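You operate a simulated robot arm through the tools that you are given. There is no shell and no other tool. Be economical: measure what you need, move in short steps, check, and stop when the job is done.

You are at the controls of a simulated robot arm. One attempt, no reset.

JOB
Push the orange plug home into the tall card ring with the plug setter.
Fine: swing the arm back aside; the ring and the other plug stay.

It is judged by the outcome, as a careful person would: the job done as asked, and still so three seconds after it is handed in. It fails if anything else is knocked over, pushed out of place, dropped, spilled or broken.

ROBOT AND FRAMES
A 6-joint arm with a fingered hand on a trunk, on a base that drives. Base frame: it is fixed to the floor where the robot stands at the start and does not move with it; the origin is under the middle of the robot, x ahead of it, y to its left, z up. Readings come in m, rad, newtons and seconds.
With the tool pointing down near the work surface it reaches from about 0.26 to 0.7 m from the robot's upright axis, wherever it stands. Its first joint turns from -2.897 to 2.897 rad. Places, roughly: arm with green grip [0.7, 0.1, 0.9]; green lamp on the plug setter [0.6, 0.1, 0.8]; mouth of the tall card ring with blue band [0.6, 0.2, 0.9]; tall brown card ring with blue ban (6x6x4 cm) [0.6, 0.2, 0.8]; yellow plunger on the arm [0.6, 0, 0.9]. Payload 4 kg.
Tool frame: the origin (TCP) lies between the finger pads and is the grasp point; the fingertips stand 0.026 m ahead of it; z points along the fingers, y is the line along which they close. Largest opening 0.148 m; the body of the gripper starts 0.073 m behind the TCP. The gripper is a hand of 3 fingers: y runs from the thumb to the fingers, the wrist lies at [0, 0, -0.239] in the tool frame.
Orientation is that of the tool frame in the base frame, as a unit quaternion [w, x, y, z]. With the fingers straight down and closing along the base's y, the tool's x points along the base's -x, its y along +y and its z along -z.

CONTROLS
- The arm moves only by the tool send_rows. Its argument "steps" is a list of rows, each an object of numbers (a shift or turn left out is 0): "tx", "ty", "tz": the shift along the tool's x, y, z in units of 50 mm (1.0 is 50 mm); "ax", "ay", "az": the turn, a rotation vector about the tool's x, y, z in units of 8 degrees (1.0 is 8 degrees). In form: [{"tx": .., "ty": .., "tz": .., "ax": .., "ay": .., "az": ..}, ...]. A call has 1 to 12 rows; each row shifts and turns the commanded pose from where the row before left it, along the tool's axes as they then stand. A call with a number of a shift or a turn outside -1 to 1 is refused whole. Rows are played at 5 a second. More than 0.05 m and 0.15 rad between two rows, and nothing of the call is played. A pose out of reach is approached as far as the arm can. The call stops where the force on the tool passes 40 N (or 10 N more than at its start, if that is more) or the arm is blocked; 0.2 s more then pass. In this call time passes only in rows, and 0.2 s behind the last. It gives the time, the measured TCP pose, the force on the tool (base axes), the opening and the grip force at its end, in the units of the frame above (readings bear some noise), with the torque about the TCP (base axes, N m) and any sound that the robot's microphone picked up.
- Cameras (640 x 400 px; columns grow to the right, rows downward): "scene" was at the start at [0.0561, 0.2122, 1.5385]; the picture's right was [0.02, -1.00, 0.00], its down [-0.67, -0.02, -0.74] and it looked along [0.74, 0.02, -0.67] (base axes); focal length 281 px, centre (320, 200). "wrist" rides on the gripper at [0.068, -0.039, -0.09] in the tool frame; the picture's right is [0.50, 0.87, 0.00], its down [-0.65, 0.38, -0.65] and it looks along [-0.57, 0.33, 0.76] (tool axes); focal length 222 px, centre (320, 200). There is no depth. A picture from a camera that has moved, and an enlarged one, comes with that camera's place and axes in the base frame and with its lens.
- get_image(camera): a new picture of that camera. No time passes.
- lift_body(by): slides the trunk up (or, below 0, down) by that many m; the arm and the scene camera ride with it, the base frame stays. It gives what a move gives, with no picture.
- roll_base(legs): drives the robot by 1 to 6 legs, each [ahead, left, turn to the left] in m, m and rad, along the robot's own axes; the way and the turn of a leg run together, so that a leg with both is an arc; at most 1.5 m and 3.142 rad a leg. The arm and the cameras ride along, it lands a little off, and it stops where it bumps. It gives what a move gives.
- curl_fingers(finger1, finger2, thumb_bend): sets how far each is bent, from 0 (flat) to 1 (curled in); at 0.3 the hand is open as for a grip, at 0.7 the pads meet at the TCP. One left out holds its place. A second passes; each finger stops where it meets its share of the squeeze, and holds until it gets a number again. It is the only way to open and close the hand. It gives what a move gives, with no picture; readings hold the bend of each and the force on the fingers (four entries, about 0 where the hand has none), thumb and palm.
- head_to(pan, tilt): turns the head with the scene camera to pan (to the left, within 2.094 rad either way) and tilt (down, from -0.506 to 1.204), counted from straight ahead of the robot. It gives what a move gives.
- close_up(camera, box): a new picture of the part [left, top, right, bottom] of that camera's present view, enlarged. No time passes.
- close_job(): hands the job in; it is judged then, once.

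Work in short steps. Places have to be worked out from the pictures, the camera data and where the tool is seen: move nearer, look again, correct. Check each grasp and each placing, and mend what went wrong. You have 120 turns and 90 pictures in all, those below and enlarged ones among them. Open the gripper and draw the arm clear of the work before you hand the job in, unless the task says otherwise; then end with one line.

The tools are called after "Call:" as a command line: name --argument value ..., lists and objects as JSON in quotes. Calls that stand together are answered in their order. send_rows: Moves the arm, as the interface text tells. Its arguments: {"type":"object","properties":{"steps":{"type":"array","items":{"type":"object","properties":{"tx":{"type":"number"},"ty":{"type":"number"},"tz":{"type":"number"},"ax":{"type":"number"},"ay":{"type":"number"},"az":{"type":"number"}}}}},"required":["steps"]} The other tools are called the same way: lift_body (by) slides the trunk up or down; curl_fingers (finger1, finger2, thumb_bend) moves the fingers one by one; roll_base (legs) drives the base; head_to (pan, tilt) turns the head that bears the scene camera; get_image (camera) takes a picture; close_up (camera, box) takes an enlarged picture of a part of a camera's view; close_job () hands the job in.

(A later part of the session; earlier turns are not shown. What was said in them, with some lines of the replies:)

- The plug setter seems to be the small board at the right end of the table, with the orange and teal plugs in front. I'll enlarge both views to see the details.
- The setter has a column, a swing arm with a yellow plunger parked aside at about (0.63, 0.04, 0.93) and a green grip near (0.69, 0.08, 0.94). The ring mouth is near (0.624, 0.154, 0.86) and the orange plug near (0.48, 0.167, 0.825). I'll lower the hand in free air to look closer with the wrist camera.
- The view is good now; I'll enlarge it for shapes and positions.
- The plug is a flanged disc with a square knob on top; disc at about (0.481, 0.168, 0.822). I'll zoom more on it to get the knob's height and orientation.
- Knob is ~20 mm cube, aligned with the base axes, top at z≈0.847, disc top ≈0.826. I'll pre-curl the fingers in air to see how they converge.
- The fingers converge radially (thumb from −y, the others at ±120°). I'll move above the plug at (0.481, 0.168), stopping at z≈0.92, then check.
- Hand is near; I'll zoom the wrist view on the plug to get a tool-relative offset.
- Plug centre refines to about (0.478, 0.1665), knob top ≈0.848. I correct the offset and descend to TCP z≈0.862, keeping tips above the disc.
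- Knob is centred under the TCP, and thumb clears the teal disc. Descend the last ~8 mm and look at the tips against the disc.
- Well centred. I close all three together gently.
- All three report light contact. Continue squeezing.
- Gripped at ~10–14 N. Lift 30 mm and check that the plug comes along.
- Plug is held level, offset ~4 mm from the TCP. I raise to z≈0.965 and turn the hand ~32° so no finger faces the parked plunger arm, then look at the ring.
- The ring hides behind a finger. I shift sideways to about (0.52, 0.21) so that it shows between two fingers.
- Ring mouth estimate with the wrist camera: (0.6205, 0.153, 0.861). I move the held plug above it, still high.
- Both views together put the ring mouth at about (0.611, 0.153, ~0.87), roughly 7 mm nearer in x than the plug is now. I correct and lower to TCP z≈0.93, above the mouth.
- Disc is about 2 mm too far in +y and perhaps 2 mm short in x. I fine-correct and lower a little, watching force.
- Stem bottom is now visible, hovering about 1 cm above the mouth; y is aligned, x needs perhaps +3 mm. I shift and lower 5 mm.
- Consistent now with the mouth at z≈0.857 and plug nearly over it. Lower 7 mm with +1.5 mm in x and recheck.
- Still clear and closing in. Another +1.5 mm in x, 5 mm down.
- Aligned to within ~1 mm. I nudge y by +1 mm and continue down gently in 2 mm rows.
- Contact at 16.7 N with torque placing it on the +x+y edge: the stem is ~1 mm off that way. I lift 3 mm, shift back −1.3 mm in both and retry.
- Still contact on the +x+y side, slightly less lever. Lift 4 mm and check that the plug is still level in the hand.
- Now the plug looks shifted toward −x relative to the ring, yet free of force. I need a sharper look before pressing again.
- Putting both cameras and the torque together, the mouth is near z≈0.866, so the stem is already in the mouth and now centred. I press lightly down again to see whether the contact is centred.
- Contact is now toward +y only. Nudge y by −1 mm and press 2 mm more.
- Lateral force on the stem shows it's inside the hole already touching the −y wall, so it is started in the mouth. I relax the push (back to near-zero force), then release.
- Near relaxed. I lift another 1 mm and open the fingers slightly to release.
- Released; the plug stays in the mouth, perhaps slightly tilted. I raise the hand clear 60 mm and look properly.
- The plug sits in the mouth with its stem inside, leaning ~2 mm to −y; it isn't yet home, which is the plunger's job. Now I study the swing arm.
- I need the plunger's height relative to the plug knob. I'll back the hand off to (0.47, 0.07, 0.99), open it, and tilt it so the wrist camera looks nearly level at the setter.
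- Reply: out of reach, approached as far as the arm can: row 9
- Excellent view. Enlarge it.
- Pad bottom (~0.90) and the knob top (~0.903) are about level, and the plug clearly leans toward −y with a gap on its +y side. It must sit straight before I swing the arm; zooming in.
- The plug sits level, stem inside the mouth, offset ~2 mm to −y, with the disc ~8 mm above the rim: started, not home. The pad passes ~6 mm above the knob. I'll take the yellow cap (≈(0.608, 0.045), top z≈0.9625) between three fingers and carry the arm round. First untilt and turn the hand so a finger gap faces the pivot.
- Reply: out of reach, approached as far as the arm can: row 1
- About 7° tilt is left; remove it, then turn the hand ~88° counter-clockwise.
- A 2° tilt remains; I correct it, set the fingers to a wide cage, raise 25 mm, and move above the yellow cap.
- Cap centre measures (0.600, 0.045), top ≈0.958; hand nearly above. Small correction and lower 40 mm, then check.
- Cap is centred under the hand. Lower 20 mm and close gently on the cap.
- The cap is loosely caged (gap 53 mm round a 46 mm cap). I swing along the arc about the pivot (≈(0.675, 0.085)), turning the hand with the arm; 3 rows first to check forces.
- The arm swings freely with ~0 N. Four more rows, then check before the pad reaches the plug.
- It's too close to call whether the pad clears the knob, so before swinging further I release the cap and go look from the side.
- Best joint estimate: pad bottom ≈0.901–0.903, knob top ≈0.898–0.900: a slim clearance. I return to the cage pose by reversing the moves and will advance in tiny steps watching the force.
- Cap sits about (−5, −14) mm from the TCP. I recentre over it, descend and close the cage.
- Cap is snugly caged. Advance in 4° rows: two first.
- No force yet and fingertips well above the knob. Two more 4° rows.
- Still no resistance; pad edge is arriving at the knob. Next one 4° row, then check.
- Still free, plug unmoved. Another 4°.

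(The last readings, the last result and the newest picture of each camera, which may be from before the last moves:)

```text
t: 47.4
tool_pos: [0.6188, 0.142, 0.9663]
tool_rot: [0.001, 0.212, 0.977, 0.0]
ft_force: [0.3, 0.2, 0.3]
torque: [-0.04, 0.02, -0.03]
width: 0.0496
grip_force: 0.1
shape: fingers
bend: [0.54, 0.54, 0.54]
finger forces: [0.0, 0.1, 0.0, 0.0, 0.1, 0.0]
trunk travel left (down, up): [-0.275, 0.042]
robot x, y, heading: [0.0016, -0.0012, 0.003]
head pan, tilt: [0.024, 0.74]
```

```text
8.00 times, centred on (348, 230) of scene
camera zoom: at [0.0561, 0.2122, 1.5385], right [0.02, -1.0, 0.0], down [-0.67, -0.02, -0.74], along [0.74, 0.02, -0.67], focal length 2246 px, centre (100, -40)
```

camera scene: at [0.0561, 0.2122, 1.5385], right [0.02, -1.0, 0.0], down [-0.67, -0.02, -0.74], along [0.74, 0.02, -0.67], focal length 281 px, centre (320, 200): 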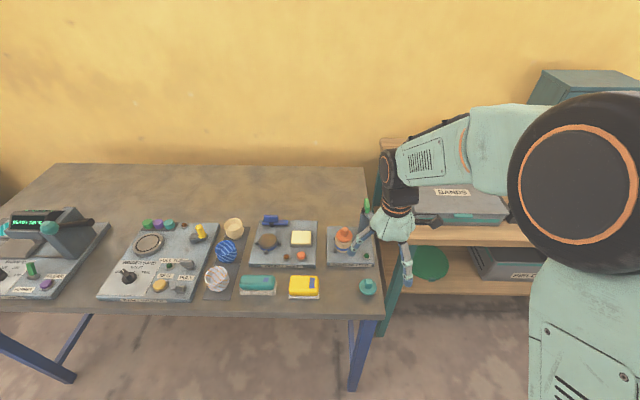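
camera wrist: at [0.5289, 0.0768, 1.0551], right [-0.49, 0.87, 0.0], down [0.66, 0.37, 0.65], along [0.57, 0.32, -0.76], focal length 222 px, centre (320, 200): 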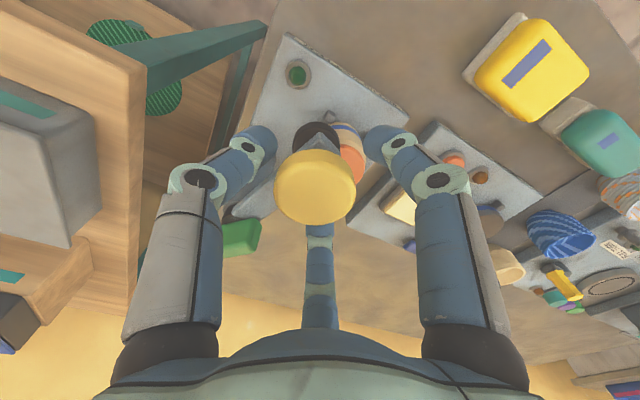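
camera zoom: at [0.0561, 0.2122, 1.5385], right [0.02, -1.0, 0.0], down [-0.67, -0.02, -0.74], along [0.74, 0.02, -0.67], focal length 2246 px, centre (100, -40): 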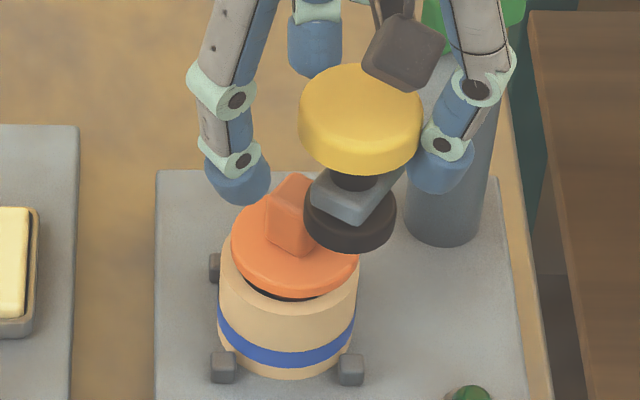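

The pad now overlaps the knob with zero force, so it passes above it. Continue 4° at a time.

Call:
send_rows --steps '[{"tx": -0.0228, "ty": 0.053, "az": 0.25}, {"tx": -0.0228, "ty": 0.053, "az": 0.25}, {"tz": 0}]'

Call:
close_up --camera "scene" --box '[325, 205, 370, 255]'

```text
t: 48.2
tool_pos: [0.6219, 0.1462, 0.9649]
tool_rot: [0.0, 0.246, 0.969, -0.001]
ft_force: [-0.7, 0.0, -1.0]
torque: [0.02, -0.02, -0.03]
width: 0.0497
grip_force: 0.1
shape: fingers
bend: [0.54, 0.54, 0.54]
finger forces: [0.1, 0.0, 0.0, 0.0, 0.0, 0.0]
trunk travel left (down, up): [-0.275, 0.042]
robot x, y, heading: [0.0022, 0.0034, -0.004]
head pan, tilt: [0.024, 0.74]
```

```text
8.00 times, centred on (348, 230) of scene
camera zoom: at [0.0561, 0.2122, 1.5385], right [0.02, -1.0, 0.0], down [-0.67, -0.02, -0.74], along [0.74, 0.02, -0.67], focal length 2246 px, centre (100, -40)
```

zoom: 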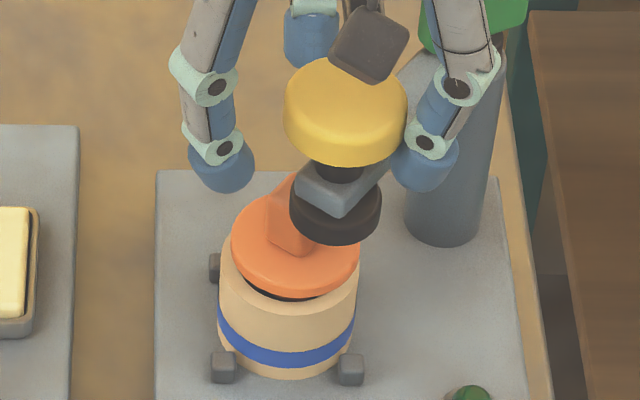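

Continue two more 4° rows, watching for a stop.

Call:
send_rows --steps '[{"tx": -0.0228, "ty": 0.053, "az": 0.25}, {"tx": -0.0228, "ty": 0.053, "az": 0.25}, {"tx": -0.0228, "ty": 0.053, "az": 0.25}, {"tx": -0.0228, "ty": 0.053, "az": 0.25}, {"tz": 0}]'

Call:
close_up --camera "scene" --box '[325, 205, 370, 255]'

```text
t: 49.4
tool_pos: [0.6322, 0.15, 0.9655]
tool_rot: [0.001, 0.313, 0.95, -0.001]
ft_force: [0.4, 0.4, 0.0]
torque: [-0.01, 0.04, 0.0]
width: 0.0496
grip_force: 0.1
shape: fingers
bend: [0.54, 0.54, 0.54]
finger forces: [0.0, 0.0, 0.0, 0.1, 0.0, 0.0]
trunk travel left (down, up): [-0.275, 0.042]
robot x, y, heading: [-0.001, -0.0029, -0.001]
head pan, tilt: [0.024, 0.74]
```

```text
8.00 times, centred on (348, 230) of scene
camera zoom: at [0.0561, 0.2122, 1.5385], right [0.02, -1.0, 0.0], down [-0.67, -0.02, -0.74], along [0.74, 0.02, -0.67], focal length 2246 px, centre (100, -40)
```

zoom: 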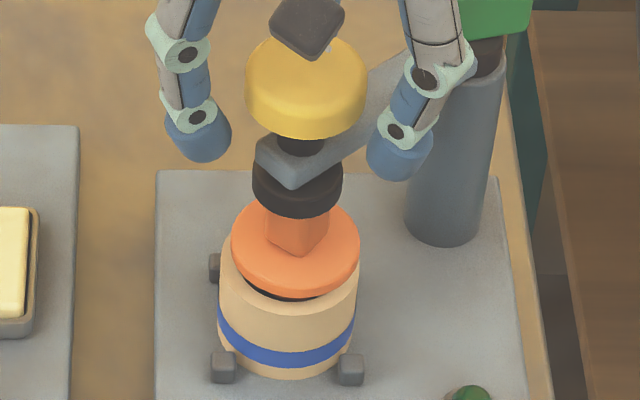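

The arm settled with pad right over the plug (cap y≈0.154, ring y≈0.155). Now open the cage, rise and look down at the cap.

Call:
curl_fingers --finger1 0.4 --finger2 0.4 --thumb_bend 0.4

Call:
send_rows --steps '[{"tz": -0.6}, {"tz": -0.6}, {"tz": 0}]'

Call:
get_image --camera "wrist"

```text
t: 50.4
tool_pos: [0.6314, 0.1513, 0.9649]
tool_rot: [0.001, 0.313, 0.95, -0.001]
ft_force: [-0.9, -1.2, 0.2]
torque: [-0.02, -0.02, -0.02]
width: 0.0945
grip_force: 0.1
shape: fingers
bend: [0.4, 0.4, 0.4]
finger forces: [0.0, 0.0, 0.1, 0.0, 0.0, 0.0]
trunk travel left (down, up): [-0.275, 0.042]
robot x, y, heading: [0.0008, 0.0005, 0.004]
head pan, tilt: [0.024, 0.74]
```

```text
t: 51.2
tool_pos: [0.6321, 0.1521, 1.0239]
tool_rot: [0.001, 0.314, 0.949, 0.0]
ft_force: [0.1, -0.4, -0.2]
torque: [-0.01, -0.01, 0.02]
width: 0.0945
grip_force: 0.0
shape: fingers
bend: [0.4, 0.4, 0.4]
finger forces: [0.0, 0.0, 0.0, 0.1, 0.0, 0.0]
trunk travel left (down, up): [-0.275, 0.042]
robot x, y, heading: [0.0008, 0.0002, -0.002]
head pan, tilt: [0.024, 0.74]
```

```text
15 pictures are left
camera wrist: at [0.5537, 0.1607, 1.1144], right [0.11, 0.99, 0.0], down [0.75, -0.08, 0.66], along [0.65, -0.08, -0.76], focal length 222 px, centre (320, 200)
```

wrist: 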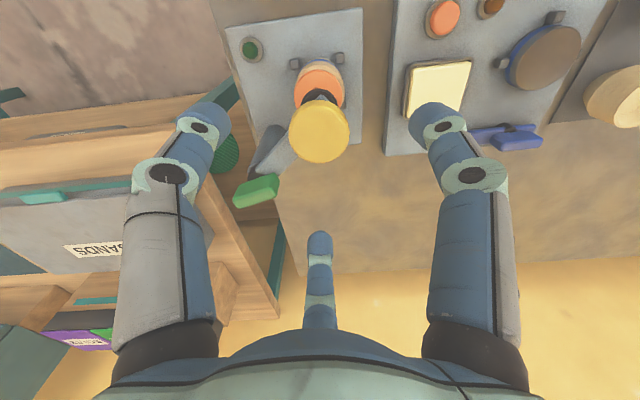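

Cap centre is at (0.621, 0.151), 11 mm nearer than the TCP. I close the fingers into a point, centre over the cap and approach to just above it.

Call:
curl_fingers --finger1 0.72 --finger2 0.72 --thumb_bend 0.72

Call:
send_rows --steps '[{"tx": 0.164, "ty": -0.147}, {"tz": 0.3}, {"tz": 0.25}, {"tz": 0}]'

Call:
get_image --camera "wrist"

```text
t: 52.2
tool_pos: [0.633, 0.1522, 1.0247]
tool_rot: [0.001, 0.313, 0.95, -0.001]
ft_force: [0.1, -0.3, 0.0]
torque: [-0.02, 0.01, 0.02]
width: 0.0
grip_force: 0.1
shape: fingers
bend: [0.71, 0.71, 0.71]
finger forces: [0.1, 0.1, 0.0, 0.0, 0.1, 0.0]
trunk travel left (down, up): [-0.275, 0.042]
robot x, y, heading: [0.0021, -0.0018, -0.004]
head pan, tilt: [0.024, 0.74]
```

```text
t: 53.2
tool_pos: [0.6217, 0.1507, 0.9969]
tool_rot: [0.0, 0.313, 0.95, -0.001]
ft_force: [0.6, -1.0, 0.2]
torque: [0.01, -0.02, -0.01]
width: 0.0002
grip_force: 0.0
shape: fingers
bend: [0.71, 0.71, 0.71]
finger forces: [0.0, 0.0, 0.1, 0.0, 0.0, 0.1]
trunk travel left (down, up): [-0.275, 0.042]
robot x, y, heading: [-0.0011, -0.002, 0.0]
head pan, tilt: [0.024, 0.74]
```

```text
14 pictures are left
camera wrist: at [0.544, 0.1595, 1.0873], right [0.11, 0.99, 0.0], down [0.75, -0.08, 0.65], along [0.65, -0.08, -0.76], focal length 222 px, centre (320, 200)
```

wrist: 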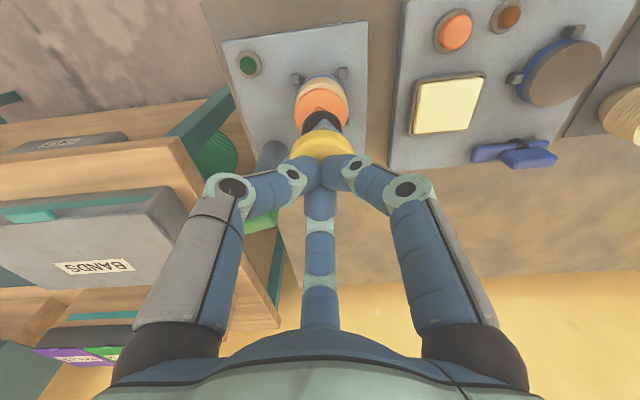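

Fingers point at the cap's middle. Press down in 3 mm rows, watching force and sounds.

Call:
send_rows --steps '[{"tz": 0.08}, {"tz": 0.08}, {"tz": 0.06}, {"tz": 0.06}, {"tz": 0.06}]'

```text
t: 54.4
tool_pos: [0.6205, 0.1499, 0.9886]
tool_rot: [0.007, 0.314, 0.949, 0.002]
ft_force: [-4.9, -2.2, 21.8]
torque: [-0.1, 0.19, 0.02]
width: 0.0002
grip_force: 14.1
shape: fingers
bend: [0.72, 0.72, 0.72]
finger forces: [8.6, 0.1, 0.0, 0.1, 20.0, 0.0]
trunk travel left (down, up): [-0.275, 0.042]
robot x, y, heading: [0.0035, -0.0014, -0.003]
head pan, tilt: [0.024, 0.74]
stopped in row 5: the force on the tool passed its limit at 43 N (the readings are from after the stop); the commanded pose is now the measured one
```

Force peaked at 43 N with little travel. I look at what the press did.

Call:
close_up --camera "scene" --box '[325, 195, 370, 255]'

```text
6.67 times, centred on (348, 225) of scene
camera zoom: at [0.0534, 0.2117, 1.5386], right [0.02, -1.0, 0.0], down [-0.67, -0.02, -0.74], along [0.74, 0.02, -0.67], focal length 1872 px, centre (137, 33)
```

zoom: 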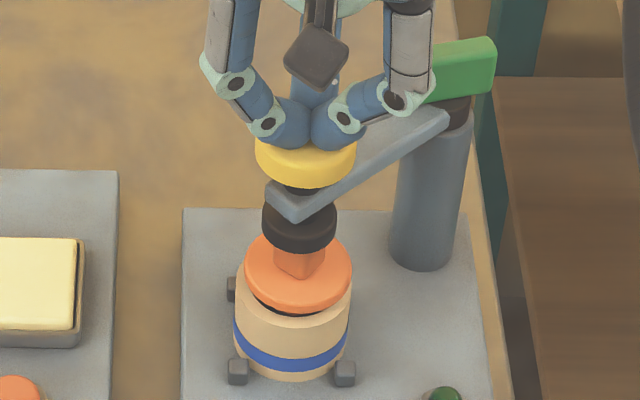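

The pad came down ~5 mm onto the knob; the plug itself hasn't moved yet. I push on with further short rows, since each call allows more force.

Call:
send_rows --steps '[{"tz": 0.06}, {"tz": 0.04}, {"tz": 0.04}, {"tz": 0.04}, {"tz": 0.04}]'

```text
t: 55.6
tool_pos: [0.6228, 0.1496, 0.9821]
tool_rot: [0.009, 0.314, 0.95, 0.003]
ft_force: [-4.1, -0.3, 21.2]
torque: [-0.07, 0.16, 0.0]
width: 0.0
grip_force: 14.7
shape: fingers
bend: [0.72, 0.72, 0.72]
finger forces: [9.4, 0.0, 0.0, 0.0, 19.1, 0.0]
trunk travel left (down, up): [-0.275, 0.042]
robot x, y, heading: [-0.0006, -0.0014, -0.004]
head pan, tilt: [0.024, 0.74]
heard: click
stopped in row 5: the force on the tool passed its limit at 41 N (the readings are from after the stop); the commanded pose is now the measured one
```

It moved 6.5 mm and I heard a click. Check the plug and the lamp.

Call:
close_up --camera "scene" --box '[325, 200, 385, 265]'

```text
6.15 times, centred on (355, 232) of scene
camera zoom: at [0.0535, 0.2119, 1.5385], right [0.02, -1.0, 0.0], down [-0.67, -0.02, -0.74], along [0.74, 0.02, -0.67], focal length 1728 px, centre (105, 0)
```

zoom: 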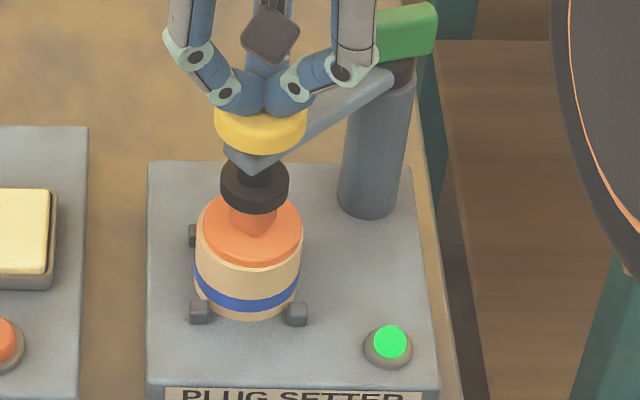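

The lamp is lit and the disc is flush on the ring: the plug is home. I lift straight off, then open to cage the cap again for swinging back.

Call:
send_rows --steps '[{"tz": -0.2}, {"tz": -0.4}, {"tz": -0.4}]'

Call:
curl_fingers --finger1 0.4 --finger2 0.4 --thumb_bend 0.4

Call:
get_image --camera "wrist"

Call:
close_up --camera "scene" --box '[325, 200, 385, 265]'

```text
t: 56.4
tool_pos: [0.6248, 0.1494, 1.0271]
tool_rot: [0.006, 0.313, 0.95, 0.003]
ft_force: [-0.2, -0.1, 0.5]
torque: [0.03, -0.02, 0.0]
width: 0.0
grip_force: 0.1
shape: fingers
bend: [0.71, 0.71, 0.71]
finger forces: [0.1, 0.0, 0.0, 0.1, 0.0, 0.0]
trunk travel left (down, up): [-0.275, 0.042]
robot x, y, heading: [0.0035, 0.0023, 0.003]
head pan, tilt: [0.024, 0.74]
```

```text
t: 57.4
tool_pos: [0.6252, 0.1488, 1.0269]
tool_rot: [0.007, 0.314, 0.95, 0.003]
ft_force: [-0.8, 0.5, 1.0]
torque: [-0.02, 0.0, 0.0]
width: 0.0944
grip_force: 0.1
shape: fingers
bend: [0.4, 0.4, 0.4]
finger forces: [0.0, 0.0, 0.0, 0.1, 0.0, 0.0]
trunk travel left (down, up): [-0.275, 0.042]
robot x, y, heading: [-0.0013, 0.0005, -0.002]
head pan, tilt: [0.024, 0.74]
```

```text
11 pictures are left
camera wrist: at [0.5451, 0.1587, 1.1163], right [0.11, 0.99, 0.0], down [0.74, -0.09, 0.66], along [0.66, -0.07, -0.75], focal length 222 px, centre (320, 200)
```

wrist: 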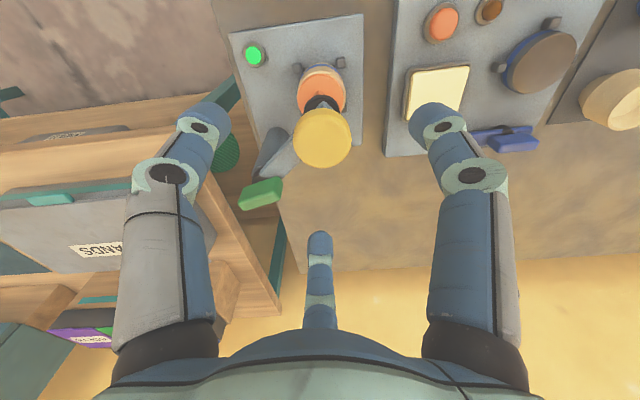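

```text
6.15 times, centred on (355, 232) of scene
camera zoom: at [0.0561, 0.2122, 1.5385], right [0.02, -1.0, 0.0], down [-0.67, -0.02, -0.74], along [0.74, 0.02, -0.67], focal length 1728 px, centre (105, 0)
```

zoom: 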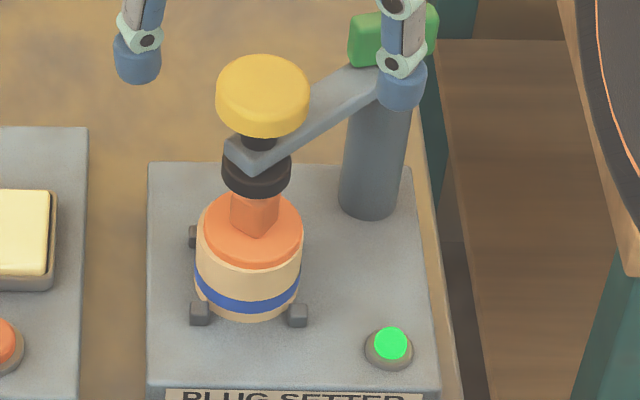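

Plug flush, lamp on, plunger sprung back. I straighten the small tilt, centre on the cap, lower and cage it.

Call:
send_rows --steps '[{"tx": 0.122, "ax": 0.07, "ay": 0.075}, {"tz": 0.4}, {"tz": 0.4}, {"tz": 0.42}]'

Call:
curl_fingers --finger1 0.54 --finger2 0.54 --thumb_bend 0.54

Call:
get_image --camera "wrist"

```text
t: 58.4
tool_pos: [0.6182, 0.1543, 0.9675]
tool_rot: [-0.001, 0.313, 0.95, 0.0]
ft_force: [0.2, 0.9, -0.6]
torque: [-0.01, 0.02, -0.02]
width: 0.0943
grip_force: 0.1
shape: fingers
bend: [0.4, 0.4, 0.4]
finger forces: [0.1, 0.0, 0.1, 0.0, 0.0, 0.0]
trunk travel left (down, up): [-0.275, 0.042]
robot x, y, heading: [-0.0003, 0.0037, 0.001]
head pan, tilt: [0.024, 0.74]
```

```text
t: 59.4
tool_pos: [0.6176, 0.1542, 0.9663]
tool_rot: [-0.001, 0.312, 0.95, -0.001]
ft_force: [0.0, -0.1, -0.5]
torque: [0.0, 0.02, -0.03]
width: 0.0493
grip_force: 0.0
shape: fingers
bend: [0.54, 0.54, 0.54]
finger forces: [0.0, 0.0, 0.0, 0.1, 0.0, 0.0]
trunk travel left (down, up): [-0.275, 0.042]
robot x, y, heading: [-0.0005, 0.0026, -0.003]
head pan, tilt: [0.024, 0.74]
```

```text
9 pictures are left
camera wrist: at [0.5401, 0.1622, 1.0567], right [0.11, 0.99, 0.0], down [0.75, -0.09, 0.65], along [0.65, -0.08, -0.76], focal length 222 px, centre (320, 200)
```

wrist: 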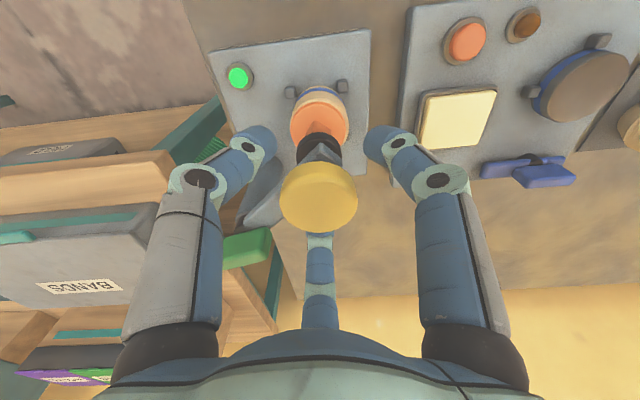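

Caged again. The measured cap points fit a pivot near (0.687, 0.087); I swing back counter-clockwise in 7° rows, four first.

Call:
send_rows --steps '[{"tx": 0.008, "ty": -0.23, "az": -0.876}, {"tx": 0.008, "ty": -0.23, "az": -0.876}, {"tx": 0.008, "ty": -0.23, "az": -0.876}, {"tx": 0.008, "ty": -0.23, "az": -0.876}, {"tz": 0}]'

Call:
get_image --camera "wrist"

```text
t: 60.6
tool_pos: [0.5966, 0.1127, 0.9668]
tool_rot: [0.0, 0.074, 0.997, -0.001]
ft_force: [0.4, -0.8, -0.2]
torque: [0.0, -0.05, -0.02]
width: 0.0494
grip_force: 0.5
shape: fingers
bend: [0.54, 0.54, 0.54]
finger forces: [0.0, 0.5, 0.0, 0.0, 0.0, 0.0]
trunk travel left (down, up): [-0.275, 0.042]
robot x, y, heading: [-0.0012, 0.0023, -0.003]
head pan, tilt: [0.024, 0.74]
```

```text
8 pictures are left
camera wrist: at [0.5238, 0.0841, 1.0572], right [-0.37, 0.93, 0.0], down [0.7, 0.28, 0.65], along [0.61, 0.24, -0.76], focal length 222 px, centre (320, 200)
```

wrist: 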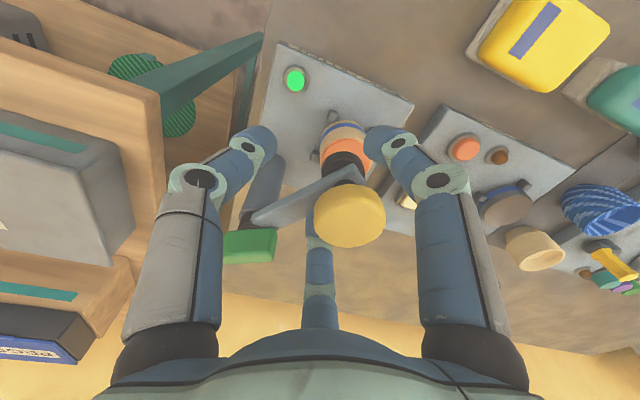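

The cap slipped out between two fingers and lags at about (0.608, 0.1375). I lift off, recentre over it and turn the hand so one finger trails directly behind the swing.

Call:
send_rows --steps '[{"tz": -0.5}, {"tz": -0.6}, {"tx": -0.152, "ty": 0.524}, {"az": -0.96}, {"az": -0.96}, {"az": -0.96}, {"az": -0.96}, {"az": -0.96}]'

Call:
curl_fingers --finger1 0.42 --finger2 0.42 --thumb_bend 0.42

Call:
get_image --camera "wrist"

```text
t: 62.4
tool_pos: [0.6083, 0.1382, 1.0202]
tool_rot: [0.0, -0.26, 0.966, 0.0]
ft_force: [0.0, -0.4, -0.4]
torque: [0.01, -0.01, 0.0]
width: 0.0493
grip_force: 0.1
shape: fingers
bend: [0.54, 0.54, 0.54]
finger forces: [0.1, 0.0, 0.1, 0.1, 0.1, 0.0]
trunk travel left (down, up): [-0.275, 0.042]
robot x, y, heading: [-0.0023, -0.0004, -0.002]
head pan, tilt: [0.024, 0.74]
```

```text
t: 63.4
tool_pos: [0.6075, 0.1379, 1.0215]
tool_rot: [0.0, -0.258, 0.966, 0.0]
ft_force: [0.3, -1.1, 0.1]
torque: [0.04, -0.03, -0.02]
width: 0.088
grip_force: 0.1
shape: fingers
bend: [0.42, 0.42, 0.42]
finger forces: [0.0, 0.0, 0.0, 0.1, 0.0, 0.0]
trunk travel left (down, up): [-0.275, 0.042]
robot x, y, heading: [-0.0024, 0.0011, -0.002]
head pan, tilt: [0.024, 0.74]
```

```text
7 pictures are left
camera wrist: at [0.5686, 0.0702, 1.1113], right [-0.87, 0.5, 0.0], down [0.38, 0.66, 0.65], along [0.33, 0.56, -0.76], focal length 222 px, centre (320, 200)
```

wrist: 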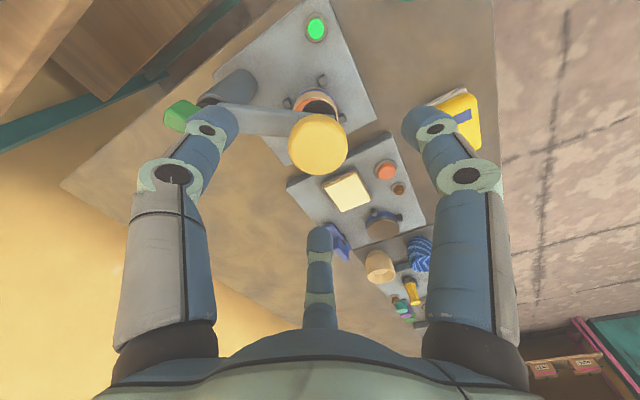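

Cap at (0.608, 0.133), 5 mm from centre. Correct, lower around it and close a tighter cage.

Call:
send_rows --steps '[{"tx": 0.05, "ty": -0.087}, {"tz": 0.4}, {"tz": 0.4}, {"tz": 0.32}]'

Call:
curl_fingers --finger1 0.55 --finger2 0.55 --thumb_bend 0.55

```text
t: 64.4
tool_pos: [0.6072, 0.1326, 0.9654]
tool_rot: [0.0, -0.258, 0.966, -0.001]
ft_force: [-0.3, 0.4, 0.1]
torque: [0.01, -0.01, -0.03]
width: 0.0879
grip_force: 0.0
shape: fingers
bend: [0.42, 0.42, 0.42]
finger forces: [0.0, 0.0, 0.0, 0.0, 0.0, 0.0]
trunk travel left (down, up): [-0.275, 0.042]
robot x, y, heading: [-0.0007, -0.0024, 0.003]
head pan, tilt: [0.024, 0.74]
```

```text
t: 65.4
tool_pos: [0.6079, 0.1331, 0.9663]
tool_rot: [0.0, -0.258, 0.966, -0.001]
ft_force: [-0.2, 0.2, -0.3]
torque: [0.0, 0.03, 0.0]
width: 0.0464
grip_force: 0.0
shape: fingers
bend: [0.55, 0.55, 0.55]
finger forces: [0.0, 0.1, 0.1, 0.0, 0.0, 0.0]
trunk travel left (down, up): [-0.275, 0.042]
robot x, y, heading: [0.0003, 0.0033, 0.001]
head pan, tilt: [0.024, 0.74]
```

Close a touch more to hold the cap lightly.

Call:
curl_fingers --finger1 0.575 --finger2 0.575 --thumb_bend 0.575

```text
t: 66.4
tool_pos: [0.6076, 0.1347, 0.9682]
tool_rot: [-0.001, -0.258, 0.966, 0.0]
ft_force: [0.9, 0.1, -0.1]
torque: [0.02, 0.01, 0.01]
width: 0.0396
grip_force: 0.0
shape: fingers
bend: [0.57, 0.57, 0.57]
finger forces: [0.1, 0.1, 0.0, 0.0, 0.1, 0.1]
trunk travel left (down, up): [-0.275, 0.042]
robot x, y, heading: [-0.004, 0.001, -0.0]
head pan, tilt: [0.024, 0.74]
```

No contact though narrower than the cap should be; let me look.

Call:
get_image --camera "wrist"

```text
6 pictures are left
camera wrist: at [0.5683, 0.0655, 1.0567], right [-0.87, 0.5, 0.0], down [0.38, 0.66, 0.65], along [0.33, 0.56, -0.76], focal length 222 px, centre (320, 200)
```

wrist: 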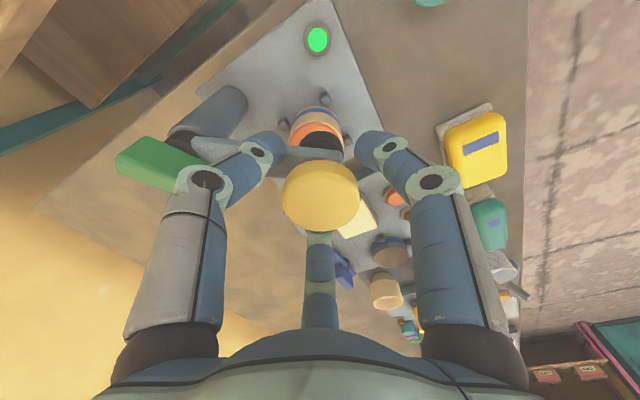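

The fingertips hook just under the cap rim around the rod — a safe hold for swinging (I must open before lifting). Swing back 4 rows of 7°, turning with the arm.

Call:
send_rows --steps '[{"tx": 0.188, "ty": -0.123, "az": -0.875}, {"tx": 0.188, "ty": -0.123, "az": -0.875}, {"tx": 0.188, "ty": -0.123, "az": -0.875}, {"tx": 0.188, "ty": -0.123, "az": -0.875}, {"tz": 0}]'

Call:
get_image --camera "wrist"

```text
t: 67.6
tool_pos: [0.5967, 0.0903, 0.966]
tool_rot: [-0.001, -0.485, 0.875, 0.0]
ft_force: [-0.4, 0.4, -0.2]
torque: [0.0, 0.01, 0.04]
width: 0.0399
grip_force: 0.0
shape: fingers
bend: [0.57, 0.57, 0.57]
finger forces: [0.0, 0.0, 0.0, 0.1, 0.0, 0.0]
trunk travel left (down, up): [-0.275, 0.042]
robot x, y, heading: [-0.0038, -0.0011, 0.0]
head pan, tilt: [0.024, 0.74]
```

```text
5 pictures are left
camera wrist: at [0.5932, 0.0118, 1.0562], right [-1.0, 0.04, 0.0], down [0.03, 0.76, 0.65], along [0.02, 0.65, -0.76], focal length 222 px, centre (320, 200)
```

wrist: 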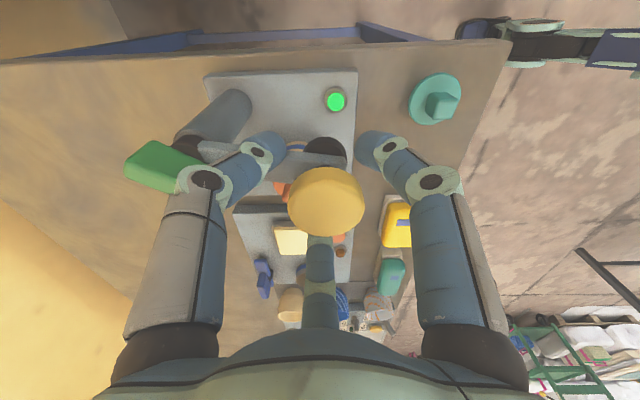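

The cap follows well. Four more rows to the parked place.

Call:
send_rows --steps '[{"tx": 0.188, "ty": -0.123, "az": -0.875}, {"tx": 0.188, "ty": -0.123, "az": -0.875}, {"tx": 0.188, "ty": -0.123, "az": -0.875}, {"tx": 0.188, "ty": -0.123, "az": -0.875}, {"tz": 0}]'

```text
t: 68.8
tool_pos: [0.6065, 0.0477, 0.9662]
tool_rot: [0.0, -0.682, 0.731, -0.001]
ft_force: [-0.4, -0.2, -0.1]
torque: [0.02, 0.01, -0.05]
width: 0.0396
grip_force: 0.0
shape: fingers
bend: [0.57, 0.57, 0.57]
finger forces: [0.0, 0.0, 0.0, 0.0, 0.0, 0.0]
trunk travel left (down, up): [-0.275, 0.042]
robot x, y, heading: [-0.001, 0.0002, 0.0]
head pan, tilt: [0.024, 0.74]
```

Nearly at the parked place; a last 2.5° nudge, then open and check before lifting.

Call:
send_rows --steps '[{"tx": 0.067, "ty": -0.044, "az": -0.3}, {"tz": 0}]'

Call:
curl_fingers --finger1 0.42 --finger2 0.42 --thumb_bend 0.42

Call:
send_rows --steps '[{"tz": -0.3}, {"tz": -0.5}, {"tz": -0.7}, {"tz": -0.7}]'

Call:
get_image --camera "scene"

```text
t: 69.4
tool_pos: [0.6072, 0.0497, 0.9662]
tool_rot: [-0.004, -0.694, 0.72, -0.002]
ft_force: [0.0, 0.3, -0.5]
torque: [0.02, 0.0, -0.01]
width: 0.0399
grip_force: 0.0
shape: fingers
bend: [0.57, 0.57, 0.57]
finger forces: [0.1, 0.0, 0.0, 0.0, 0.0, 0.0]
out of reach, approached as far as the arm can: row 1
trunk travel left (down, up): [-0.275, 0.042]
robot x, y, heading: [-0.0019, 0.002, 0.004]
head pan, tilt: [0.024, 0.74]
```

```text
t: 70.4
tool_pos: [0.6061, 0.0486, 0.9664]
tool_rot: [-0.003, -0.694, 0.72, -0.004]
ft_force: [-1.1, -0.5, 0.2]
torque: [0.03, 0.0, 0.01]
width: 0.0882
grip_force: 0.1
shape: fingers
bend: [0.42, 0.42, 0.42]
finger forces: [0.0, 0.0, 0.0, 0.0, 0.1, 0.0]
trunk travel left (down, up): [-0.275, 0.042]
robot x, y, heading: [-0.0008, -0.0018, 0.003]
head pan, tilt: [0.024, 0.74]
```

```text
t: 71.4
tool_pos: [0.6059, 0.052, 1.0759]
tool_rot: [-0.002, -0.693, 0.721, -0.003]
ft_force: [0.9, 0.6, 0.2]
torque: [0.02, -0.01, -0.04]
width: 0.088
grip_force: 0.1
shape: fingers
bend: [0.42, 0.42, 0.42]
finger forces: [0.1, 0.0, 0.0, 0.0, 0.1, 0.1]
trunk travel left (down, up): [-0.275, 0.042]
robot x, y, heading: [0.0011, -0.0018, -0.002]
head pan, tilt: [0.024, 0.74]
```

```text
4 pictures are left
camera scene: at [0.0558, 0.2121, 1.5385], right [0.02, -1.0, 0.0], down [-0.67, -0.02, -0.74], along [0.74, 0.02, -0.67], focal length 281 px, centre (320, 200)
```

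scene: 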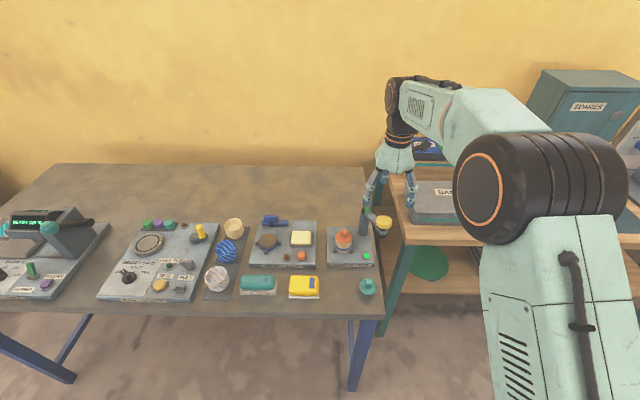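

The arm is back at its parked spot, lamp still green, other plug and ring untouched. I draw the hand up and back, then take a last look.

Call:
send_rows --steps '[{"tz": -0.8}, {"tz": -0.8}, {"ty": 0.8}, {"ty": 0.8}, {"ty": 0.8}, {"ty": 0.8}, {"tz": -0.4}]'

Call:
curl_fingers --finger1 0.3 --finger2 0.3 --thumb_bend 0.3

Call:
close_up --camera "scene" --box '[300, 180, 420, 310]'

```text
t: 73.0
tool_pos: [0.4487, 0.0565, 1.1738]
tool_rot: [0.0, -0.697, 0.717, 0.0]
ft_force: [1.2, 0.6, -0.2]
torque: [0.01, -0.01, 0.0]
width: 0.0882
grip_force: 0.1
shape: fingers
bend: [0.42, 0.42, 0.42]
finger forces: [0.0, 0.0, 0.0, 0.0, 0.0, 0.0]
out of reach, approached as far as the arm can: row 1
trunk travel left (down, up): [-0.275, 0.042]
robot x, y, heading: [-0.0024, -0.002, 0.0]
head pan, tilt: [0.024, 0.74]
```

```text
t: 74.0
tool_pos: [0.4472, 0.0555, 1.174]
tool_rot: [0.0, -0.696, 0.718, -0.001]
ft_force: [-0.4, -0.5, -0.4]
torque: [0.0, 0.03, 0.0]
width: 0.1266
grip_force: 0.1
shape: fingers
bend: [0.3, 0.3, 0.3]
finger forces: [0.0, 0.0, 0.0, 0.0, 0.0, 0.0]
trunk travel left (down, up): [-0.275, 0.042]
robot x, y, heading: [0.001, 0.0041, 0.005]
head pan, tilt: [0.024, 0.74]
```

```text
3.08 times, centred on (360, 245) of scene
camera zoom: at [0.0561, 0.2122, 1.5385], right [0.02, -1.0, 0.0], down [-0.67, -0.02, -0.74], along [0.74, 0.02, -0.67], focal length 864 px, centre (197, 62)
```

zoom: 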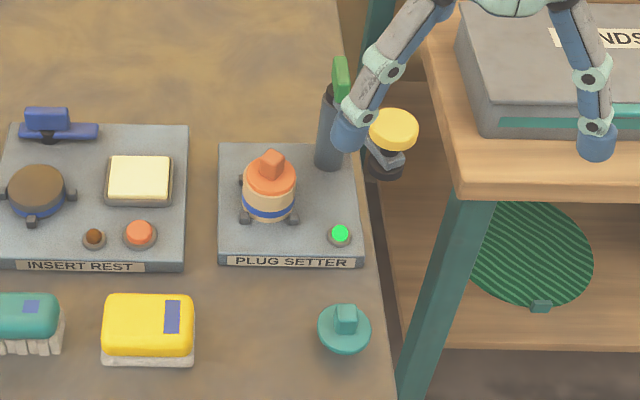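

Everything is in place: the plug is flush, the lamp is lit, the arm is parked as at the start, and the teal plug and ring haven't moved. I hand the job in.

Call:
close_job

```text
The job is handed in.
```

The orange plug is pushed home in the tall card ring. The setter clicked and its lamp turned green, its arm is swung back to where it was parked, and the ring and teal plug stayed in place.
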